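You operate a simulated robot arm through the tools that you are given. There is no shell and no other tool. Be economical: measure what you need, move in short steps, check, and stop when the job is done.

The job below is to be done with a simulated robot arm. You get a single attempt, and the scene is never put back.

TASK
Take the tall black pack and leave it on the round silver plate.
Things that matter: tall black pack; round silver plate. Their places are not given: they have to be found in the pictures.

It is judged by the outcome, as a careful person would: the job done as asked, and still so three seconds after it is handed in. It fails if anything else is knocked over, pushed out of place, dropped, spilled or broken.

THE ROBOT
A 7-joint arm with a two-finger parallel gripper, fixed in place. Base frame: the origin is at the foot of the arm, x ahead of it, y to its left, z up; the work surface is at about z = 80. Lengths are in cm, angles in degrees, forces in N, time in s.
With the tool pointing down near the work surface it reaches from about 30 to 70 cm from the base axis. Its first joint turns from -66.0 to 66.0 degrees. Payload 1.57 kg.
Tool frame: the origin (TCP) lies between the finger pads and is the grasp point; the fingertips stand 3 cm ahead of it; z points along the fingers, y is the line along which they close. The gripper opens to 11 cm. The fingers are 2.4 cm wide and 1.2 cm thick; the gripper's body (4.8 by 11.2 cm) begins 7.8 cm behind the TCP.
Orientation is told as [roll, pitch, yaw] about the base's x, y, z axes, in that order, counted from this pose: with the fingers straight down and closing along the base's y, the tool's x points along the base's -x, its y along +y and its z along -z.

THE INTERFACE
- The arm moves only by the tool apply_moves. Its argument "motion" is a list of rows, each a list of 7 numbers: the shift along the base's x, y, z in cm, then the turn, a rotation vector about the base's x, y, z in degrees, then the opening, from 0 (shut) to 1 (fully open). In form: [[tx, ty, tz, rx, ry, rz, hand], ...]. A call has 1 to 10 rows; each row is the pose to reach, as a shift and turn from the pose commanded when the call began. Each row takes 0.2 s and may step no farther than 5 cm and 8.6 degrees from the row before; otherwise, or with a gripper value out of range, the whole call is refused. Where a pose cannot be reached the arm comes as near as it can. A force on the tool above 40 N (or 10 N above the force at the start of the call, whichever is more), or a blocked arm, ends the call early, and 0.2 s more pass. Each finger travels about 10.8 cm/s and halts on what it meets, pressing with about 29 N; the grip force reading is that of the motor and also rises with nothing between the fingers. The clock runs only during rows and for 0.2 s after the last one: add rows that repeat a pose to give the fingers time. The reply holds the time, the measured pose of the TCP, the force on the tool along the base axes, the opening and the grip force, in the units named above and with some noise.
- Cameras (640 x 400 px; columns grow to the right, rows downward): "scene" is fixed at [16.3, -39.41, 139.87]; the picture's right is [0.80, -0.61, 0.00], its down [-0.38, -0.49, -0.79] and it looks along [0.48, 0.62, -0.62] (base axes); focal length 261 px, centre (320, 200). "wrist" rides on the gripper at [-3.6, 0, -8] in the tool frame; the picture's right is [0.00, -1.00, 0.00], its down [0.97, 0.00, -0.24] and it looks along [0.24, 0.00, 0.97] (tool axes); focal length 218 px, centre (320, 200).
- grab_frame(camera): a new picture of that camera. It takes no simulated time.
- probe_pixels(camera, pixels): for up to 12 pixels [column, row] of the newest picture of that camera ("zoom" is the newest enlarged one), the place [x, y, z] in the base frame of the surface seen there, good to about 0.3 cm. It takes no simulated time.
- zoom(camera, box): a new picture of the part [left, top, right, bottom] of that camera's present view, enlarged. It takes no simulated time.
- hand_in(): hands the job in; it is judged then, once.

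Go step by step. Measure first, check grasps and placings, and put right what went wrong. The budget is 60 turns and 22 pictures, counting those below and the enlarged ones. Unless the task says otherwise, let go and move clear before handing in, and close with one line.

The tools are called after "Emit:" by a JSON object that holds its "op" and its "data". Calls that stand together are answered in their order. apply_moves: Moves the arm, as the interface text tells. Its arguments: {"type":"object","properties":{"motion":{"type":"array","items":{"type":"array","items":{"type":"number"}}}},"required":["motion"]} The other tools are called the same way: grab_frame (camera) takes a picture; probe_pixels (camera, pixels) gives the place of the surface under pixels of a picture; zoom (camera, box) takes an enlarged picture of a part of a camera's view; hand_in () hands the job in.

At the start:

```text
clock: 0.0
eef_pos: [32.93, 12.56, 114.6]
orientation: [-0.1, 0.0, 0.0]
ft_force: [0.1, 0.3, -0.2]
gripper_width: 11.0
finger_force: 0.0
```

scene: 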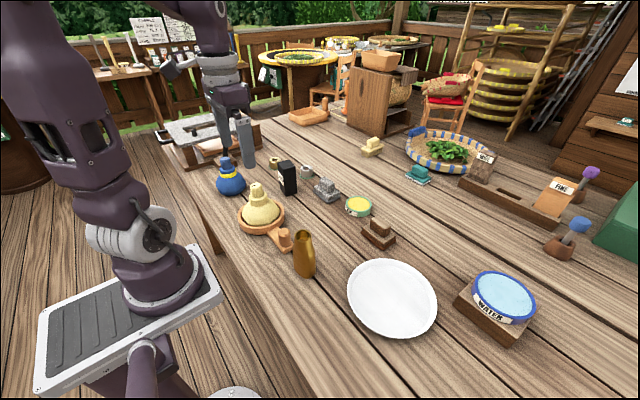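
wrist: 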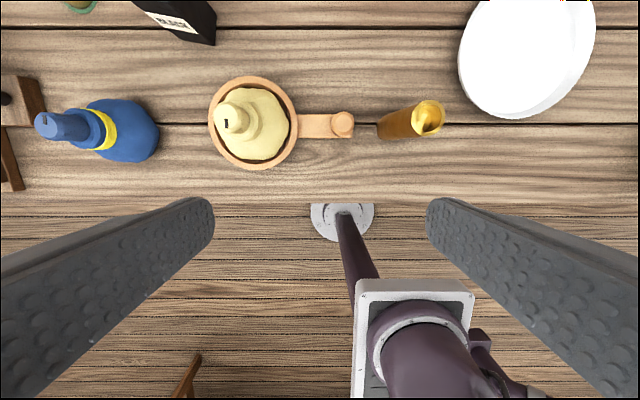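

The black pack shows at about scene (287,177), and the white-silver round plate at about (392,298). I'll zoom in on the pack and probe the plate.

Emit:
{"op": "zoom", "data": {"camera": "scene", "box": [200, 110, 400, 235]}}

Emit:
{"op": "probe_pixels", "data": {"camera": "scene", "pixels": [[392, 298], [350, 298], [435, 300], [390, 261], [392, 336], [288, 164], [283, 178], [292, 178], [288, 193], [240, 120], [305, 255], [360, 299]]}}

```text
3.20 times, centred on (300, 172) of scene
```

zoom: 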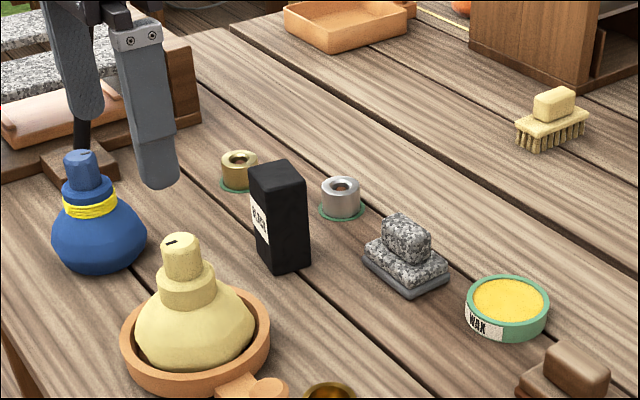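

```text
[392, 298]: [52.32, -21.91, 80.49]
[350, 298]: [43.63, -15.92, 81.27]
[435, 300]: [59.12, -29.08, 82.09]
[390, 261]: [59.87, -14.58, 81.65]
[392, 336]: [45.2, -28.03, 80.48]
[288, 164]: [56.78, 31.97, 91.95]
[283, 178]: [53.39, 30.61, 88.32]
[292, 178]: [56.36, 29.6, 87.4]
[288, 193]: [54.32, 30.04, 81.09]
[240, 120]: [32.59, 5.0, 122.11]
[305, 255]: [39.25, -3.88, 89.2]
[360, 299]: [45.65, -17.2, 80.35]
```

The pack stands near (55,31), top at z about 92; the plate centre is about (52,-22). I'll probe the pack's corners and its neighbours in the zoom.

Emit:
{"op": "probe_pixels", "data": {"camera": "zoom", "pixels": [[253, 168], [285, 161], [303, 179], [269, 189], [262, 240], [273, 268], [305, 262], [290, 225], [238, 157], [341, 185], [400, 225], [180, 240]]}}

Emit:
{"op": "probe_pixels", "data": {"camera": "wrist", "pixels": [[140, 5], [212, 15], [213, 43], [175, 25], [205, 30], [460, 60]]}}

```text
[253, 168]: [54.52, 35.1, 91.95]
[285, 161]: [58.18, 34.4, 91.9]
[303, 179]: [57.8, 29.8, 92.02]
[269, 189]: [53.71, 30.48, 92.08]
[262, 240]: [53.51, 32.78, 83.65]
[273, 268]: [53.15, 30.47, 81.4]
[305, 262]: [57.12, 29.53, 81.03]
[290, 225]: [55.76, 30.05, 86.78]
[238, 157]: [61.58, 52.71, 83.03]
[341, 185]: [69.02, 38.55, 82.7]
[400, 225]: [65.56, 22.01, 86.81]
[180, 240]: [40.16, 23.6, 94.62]
```

```text
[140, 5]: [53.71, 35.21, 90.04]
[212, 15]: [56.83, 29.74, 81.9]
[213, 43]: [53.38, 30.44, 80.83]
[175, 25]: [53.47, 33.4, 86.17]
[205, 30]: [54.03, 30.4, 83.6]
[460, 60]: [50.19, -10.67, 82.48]
```

The pack's centre is about (56.0,32.4), 4.1 × 5 cm, turned about -9.5°, top at 92. I'll move above it with the fingers open and turned to match.

Emit:
{"op": "apply_moves", "data": {"motion": [[2.9, 2.5, -1, 0, 0, -1.2, 1], [5.8, 5, -2, 0, 0, -2.4, 1], [8.7, 7.5, -3, 0, 0, -3.6, 1], [11.6, 10, -4, 0, 0, -4.8, 1], [14.5, 12.5, -5, 0, 0, -6, 1], [17.4, 15, -6, 0, 0, -7.2, 1], [20.3, 17.4, -7, 0, 0, -8.4, 1], [23.1, 19.8, -8, 0, 0, -9.5, 1], [23.1, 19.8, -8, 0, 0, -9.5, 1]]}}

Emit:
{"op": "grab_frame", "data": {"camera": "wrist"}}

```text
clock: 2.0
eef_pos: [56.27, 32.48, 106.49]
orientation: [0.0, 0.2, -9.7]
ft_force: [-0.5, -0.9, 0.8]
gripper_width: 11.01
finger_force: 0.1
```

```text
18 pictures are left
```

wrist: 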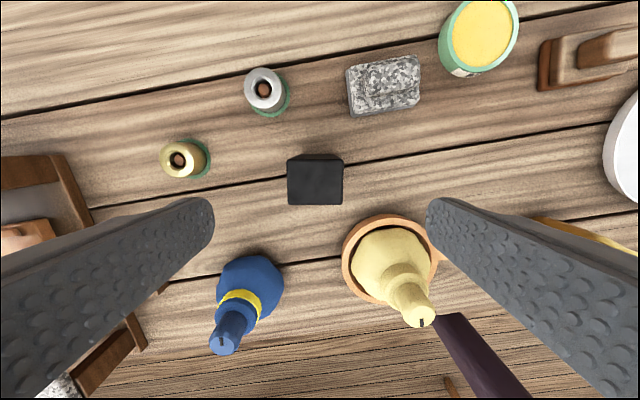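

The pack is aligned and nearly centred at (315,182). I'll check the top corners and the clearance to the cream flask, the bowl and the blue flask before going down.

Emit:
{"op": "probe_pixels", "data": {"camera": "wrist", "pixels": [[290, 163], [341, 163], [341, 202], [290, 202], [390, 217], [350, 232], [432, 240], [420, 322], [250, 257], [280, 275], [415, 232]]}}

```text
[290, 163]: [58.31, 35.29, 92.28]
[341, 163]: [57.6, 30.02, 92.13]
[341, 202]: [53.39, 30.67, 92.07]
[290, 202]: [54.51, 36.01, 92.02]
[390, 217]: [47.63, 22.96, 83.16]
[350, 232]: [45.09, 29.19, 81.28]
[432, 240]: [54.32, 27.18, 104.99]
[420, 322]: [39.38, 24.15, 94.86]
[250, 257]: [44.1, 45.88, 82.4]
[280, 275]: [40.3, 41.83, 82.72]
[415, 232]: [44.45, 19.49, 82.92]
```

Nothing else is in the way of the fingers (the bowl edge is at x<48). I'll go down to z≈88 with a slight centring shift.

Emit:
{"op": "apply_moves", "data": {"motion": [[-0.1, 0.1, -3, 0, 0, 0, 1], [-0.2, 0.2, -6, 0, 0, 0, 1], [-0.3, 0.2, -9, 0, 0, 0, 1], [-0.3, 0.2, -12, 0, 0, 0, 1], [-0.3, 0.2, -15, 0, 0, 0, 1], [-0.3, 0.2, -17, 0, 0, 0, 1], [-0.3, 0.2, -18.5, 0, 0, 0, 1], [-0.3, 0.2, -18.5, 0, 0, 0, 1]]}}

```text
clock: 3.8
eef_pos: [55.88, 32.57, 88.17]
orientation: [0.0, 0.0, -9.5]
ft_force: [0.0, 0.7, -0.1]
gripper_width: 11.0
finger_force: 0.1
```

The TCP is in place at z 88 with no contact. Now I'll close.

Emit:
{"op": "apply_moves", "data": {"motion": [[0, 0, 0, 0, 0, 0, 0.7], [0, 0, 0, 0, 0, 0, 0.5], [0, 0, 0, 0, 0, 0, 0.3], [0, 0, 0, 0, 0, 0, 0.3], [0, 0, 0, 0, 0, 0, 0.3]]}}

```text
clock: 5.0
eef_pos: [55.93, 32.65, 88.16]
orientation: [0.0, 0.0, -9.5]
ft_force: [-0.7, -1.0, 1.5]
gripper_width: 5.99
finger_force: 28.6
```

The fingers halted at 6.0 cm with 28.6 N, so they are holding the pack. I'll lift a little and look.

Emit:
{"op": "apply_moves", "data": {"motion": [[0, 0, 0, 0, 0, 0, 0.2], [0, 0, 1, 0, 0, 0, 0.2], [0, 0, 2.5, 0, 0, 0, 0.2], [0, 0, 4, 0, 0, 0, 0.2], [0, 0, 4, 0, 0, 0, 0.2]]}}

Emit:
{"op": "grab_frame", "data": {"camera": "scene"}}

```text
clock: 6.2
eef_pos: [55.71, 32.68, 92.16]
orientation: [0.0, -0.1, -9.6]
ft_force: [0.9, 0.3, -1.4]
gripper_width: 5.99
finger_force: 28.8
```

```text
17 pictures are left
```

scene: 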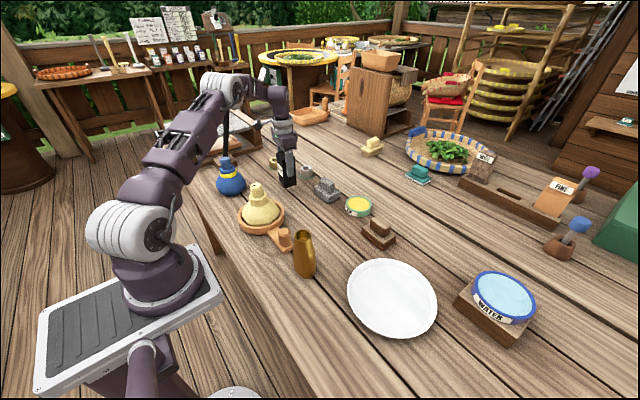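

I'll zoom in to confirm that the pack came up with the gripper.

Emit:
{"op": "zoom", "data": {"camera": "scene", "box": [220, 100, 380, 200]}}

```text
4.00 times, centred on (300, 150) of scene
```

zoom: 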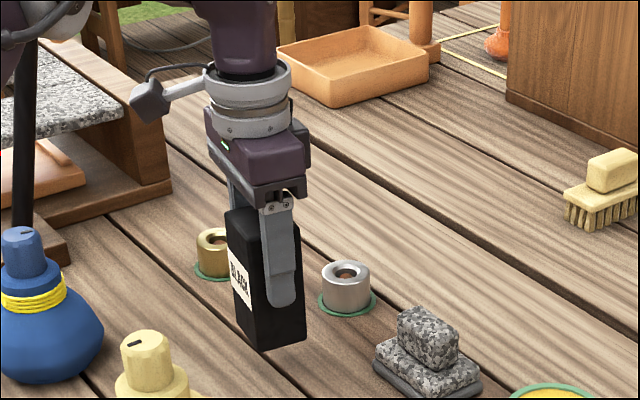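

The pack is held upright and off the table. I'll lift it further and start across toward the plate.

Emit:
{"op": "apply_moves", "data": {"motion": [[0, 0, 3, 0, 0, 0, 0.2], [0, 0, 7, 0, 0, 0, 0.2], [0, 0, 11, 0, 0, 0, 0.2], [0, -2, 13, 0, 0, 0, 0.2], [-0.4, -6, 13, 0, 0, 1, 0.2], [-0.8, -10, 13, 0, 0, 2, 0.2], [-1.2, -14, 13, 0, 0, 3, 0.2], [-1.5, -18, 13, 0, 0, 4, 0.2], [-1.8, -22, 13, 0, 0, 5, 0.2], [-2, -25, 13, 0, 0, 6, 0.2]]}}

Emit:
{"op": "apply_moves", "data": {"motion": [[0, -3, 0, 0, 0, 0.5, 0.2], [-0.3, -7, 0, 0, 0, 1, 0.2], [-0.6, -11, 0, 0, 0, 1.5, 0.2], [-0.9, -15, 0, 0, 0, 2, 0.2], [-1.2, -19, 0, 0, 0, 2.5, 0.2], [-1.4, -23, 0, 0, 0, 3, 0.2], [-1.6, -26, 0, 0, 0, 3.5, 0.2], [-1.7, -28.5, 0, 0, 0, 3.5, 0.2], [-1.7, -29.6, 0, 0, 0, 3.5, 0.2], [-1.7, -29.6, 0, 0, 0, 3.5, 0.2]]}}

Emit:
{"op": "grab_frame", "data": {"camera": "scene"}}

Emit:
{"op": "grab_frame", "data": {"camera": "wrist"}}

```text
clock: 8.4
eef_pos: [53.53, 7.64, 105.36]
orientation: [0.1, 0.0, -3.5]
ft_force: [0.0, 0.0, -0.9]
gripper_width: 5.98
finger_force: 29.5
```

```text
clock: 10.6
eef_pos: [52.06, -21.93, 105.3]
orientation: [0.1, 0.0, 0.1]
ft_force: [-0.5, 0.6, -0.4]
gripper_width: 5.98
finger_force: 28.6
```

```text
15 pictures are left
```

scene: 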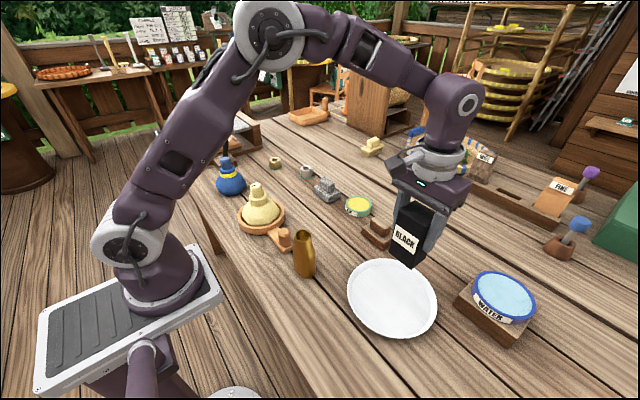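

```text
14 pictures are left
```

wrist: 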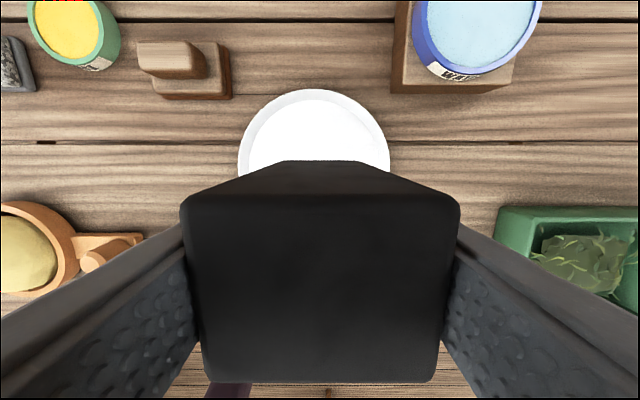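

Everything is level over the plate. I'll verify the plate centre and the pack's lower edge before going down.

Emit:
{"op": "probe_pixels", "data": {"camera": "wrist", "pixels": [[240, 155], [388, 155], [314, 91], [314, 140], [320, 164], [470, 70], [190, 75]]}}

Emit:
{"op": "probe_pixels", "data": {"camera": "scene", "pixels": [[392, 256], [412, 267], [349, 290], [435, 305], [393, 336], [380, 261], [400, 310], [425, 205]]}}

```text
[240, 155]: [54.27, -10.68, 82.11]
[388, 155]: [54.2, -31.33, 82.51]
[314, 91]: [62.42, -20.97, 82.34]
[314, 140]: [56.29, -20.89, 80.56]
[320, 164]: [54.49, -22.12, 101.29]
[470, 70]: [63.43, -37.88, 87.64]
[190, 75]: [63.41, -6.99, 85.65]
```

```text
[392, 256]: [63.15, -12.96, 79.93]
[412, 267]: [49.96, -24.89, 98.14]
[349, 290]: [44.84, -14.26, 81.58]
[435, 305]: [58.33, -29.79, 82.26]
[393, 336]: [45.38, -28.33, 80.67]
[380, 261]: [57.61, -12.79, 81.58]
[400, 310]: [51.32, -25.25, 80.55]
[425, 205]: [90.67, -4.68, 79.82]
```

The plate's centre is about (52.1,-21.1), with its surface at 80.5, so contact is expected at TCP z≈88.7. I'll descend to just above that.

Emit:
{"op": "apply_moves", "data": {"motion": [[0, 0.4, -3, 0, 0, 0, 0.2], [0, 0.8, -6, 0, 0, 0, 0.2], [0, 0.8, -9, 0, 0, 0, 0.2], [0, 0.8, -12, 0, 0, 0, 0.2], [0, 0.8, -14, 0, 0, 0, 0.2], [0, 0.8, -15, 0, 0, 0, 0.2], [0, 0.8, -15.6, 0, 0, 0, 0.2], [0, 0.8, -15.6, 0, 0, 0, 0.2]]}}

Emit:
{"op": "zoom", "data": {"camera": "scene", "box": [320, 220, 480, 320]}}

```text
clock: 12.4
eef_pos: [52.15, -21.11, 89.6]
orientation: [0.0, 0.0, 0.1]
ft_force: [-1.0, 0.1, -0.3]
gripper_width: 5.98
finger_force: 28.9
```

```text
4.00 times, centred on (400, 270) of scene
```

zoom: 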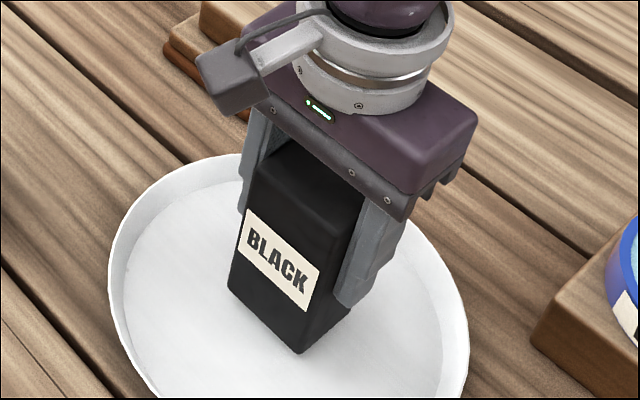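

The pack is centred just above the plate, with no contact yet. I'll lower it in small steps and watch the force.

Emit:
{"op": "apply_moves", "data": {"motion": [[0, 0, -0.3, 0, 0, 0, 0.2], [0, 0, -0.5, 0, 0, 0, 0.2], [0, 0, -0.7, 0, 0, 0, 0.2], [0, 0, -0.7, 0, 0, 0, 0.2]]}}

```text
clock: 13.4
eef_pos: [51.98, -21.07, 88.74]
orientation: [0.0, -0.1, 0.0]
ft_force: [-0.5, 0.0, -2.0]
gripper_width: 5.97
finger_force: 28.7
```

There is no clear contact force yet at 88.74 (-2.0 N is near the noise). I'll lower a little more.

Emit:
{"op": "apply_moves", "data": {"motion": [[0, 0, -0.15, 0, 0, 0, 0.2], [0, 0, -0.3, 0, 0, 0, 0.2], [0, 0, -0.3, 0, 0, 0, 0.2]]}}

```text
clock: 14.2
eef_pos: [52.07, -21.03, 88.66]
orientation: [-0.1, -0.1, 0.0]
ft_force: [-3.5, 3.2, 26.3]
gripper_width: 5.98
finger_force: 29.4
```

The vertical force rose to 26 N, so the pack is resting on the plate. I'll ease the pressure and open slowly.

Emit:
{"op": "apply_moves", "data": {"motion": [[0, 0, 0.2, 0, 0, 0, 0.2], [0, 0, 0.2, 0, 0, 0, 0.55], [0, 0, 0.2, 0, 0, 0, 0.6], [0, 0, 0.2, 0, 0, 0, 0.7], [0, 0, 0.2, 0, 0, 0, 0.85], [0, 0, 0.2, 0, 0, 0, 0.85]]}}

Emit:
{"op": "zoom", "data": {"camera": "scene", "box": [320, 220, 480, 320]}}

```text
clock: 15.6
eef_pos: [52.15, -21.16, 88.72]
orientation: [0.0, 0.1, 0.0]
ft_force: [-0.6, 0.2, 0.5]
gripper_width: 9.39
finger_force: 0.0
```

```text
4.00 times, centred on (400, 270) of scene
```

zoom: 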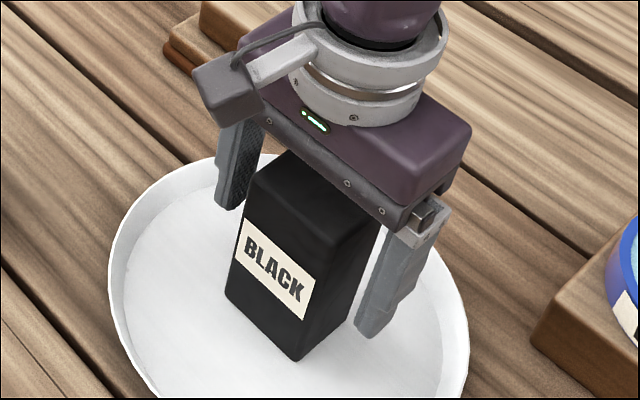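

The pack stands free and upright, and both fingers are clear of it. I'll move straight up.

Emit:
{"op": "apply_moves", "data": {"motion": [[0, 0, 2, 0, 0, 0, 0.85], [0, 0, 5, 0, 0, 0, 0.85], [0, 0, 8, 0, 0, 0, 0.85], [0, 0, 12, 0, 0, 0, 0.85], [0, 0, 16, 0, 0, 0, 0.85], [0, 0, 18, 0, 0, 0, 0.85], [-4, 2, 18, 0, 0, 0, 0.85], [-8, 4, 18, 0, 0, 0, 0.85], [-8, 4, 18, 0, 0, 0, 0.85]]}}

Emit:
{"op": "grab_frame", "data": {"camera": "scene"}}

```text
clock: 17.6
eef_pos: [44.18, -17.27, 106.81]
orientation: [0.0, 0.0, 0.1]
ft_force: [0.9, 0.3, 0.0]
gripper_width: 9.37
finger_force: 0.2
```

```text
11 pictures are left
```

scene: 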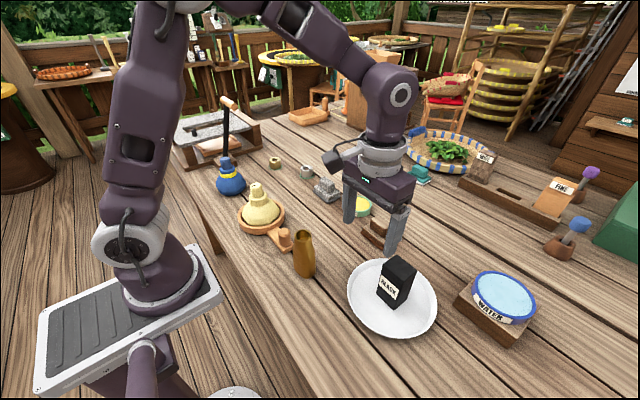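

The pack stands upright on the plate at (397,282), everything else looks undisturbed, and the arm is clear. I'm handing in.

Emit:
{"op": "hand_in", "data": {}}

```text
The job is handed in.
```

The tall black pack is standing upright near the centre of the round silver plate; the gripper has let go and moved clear, and nothing else looked disturbed in the last picture.
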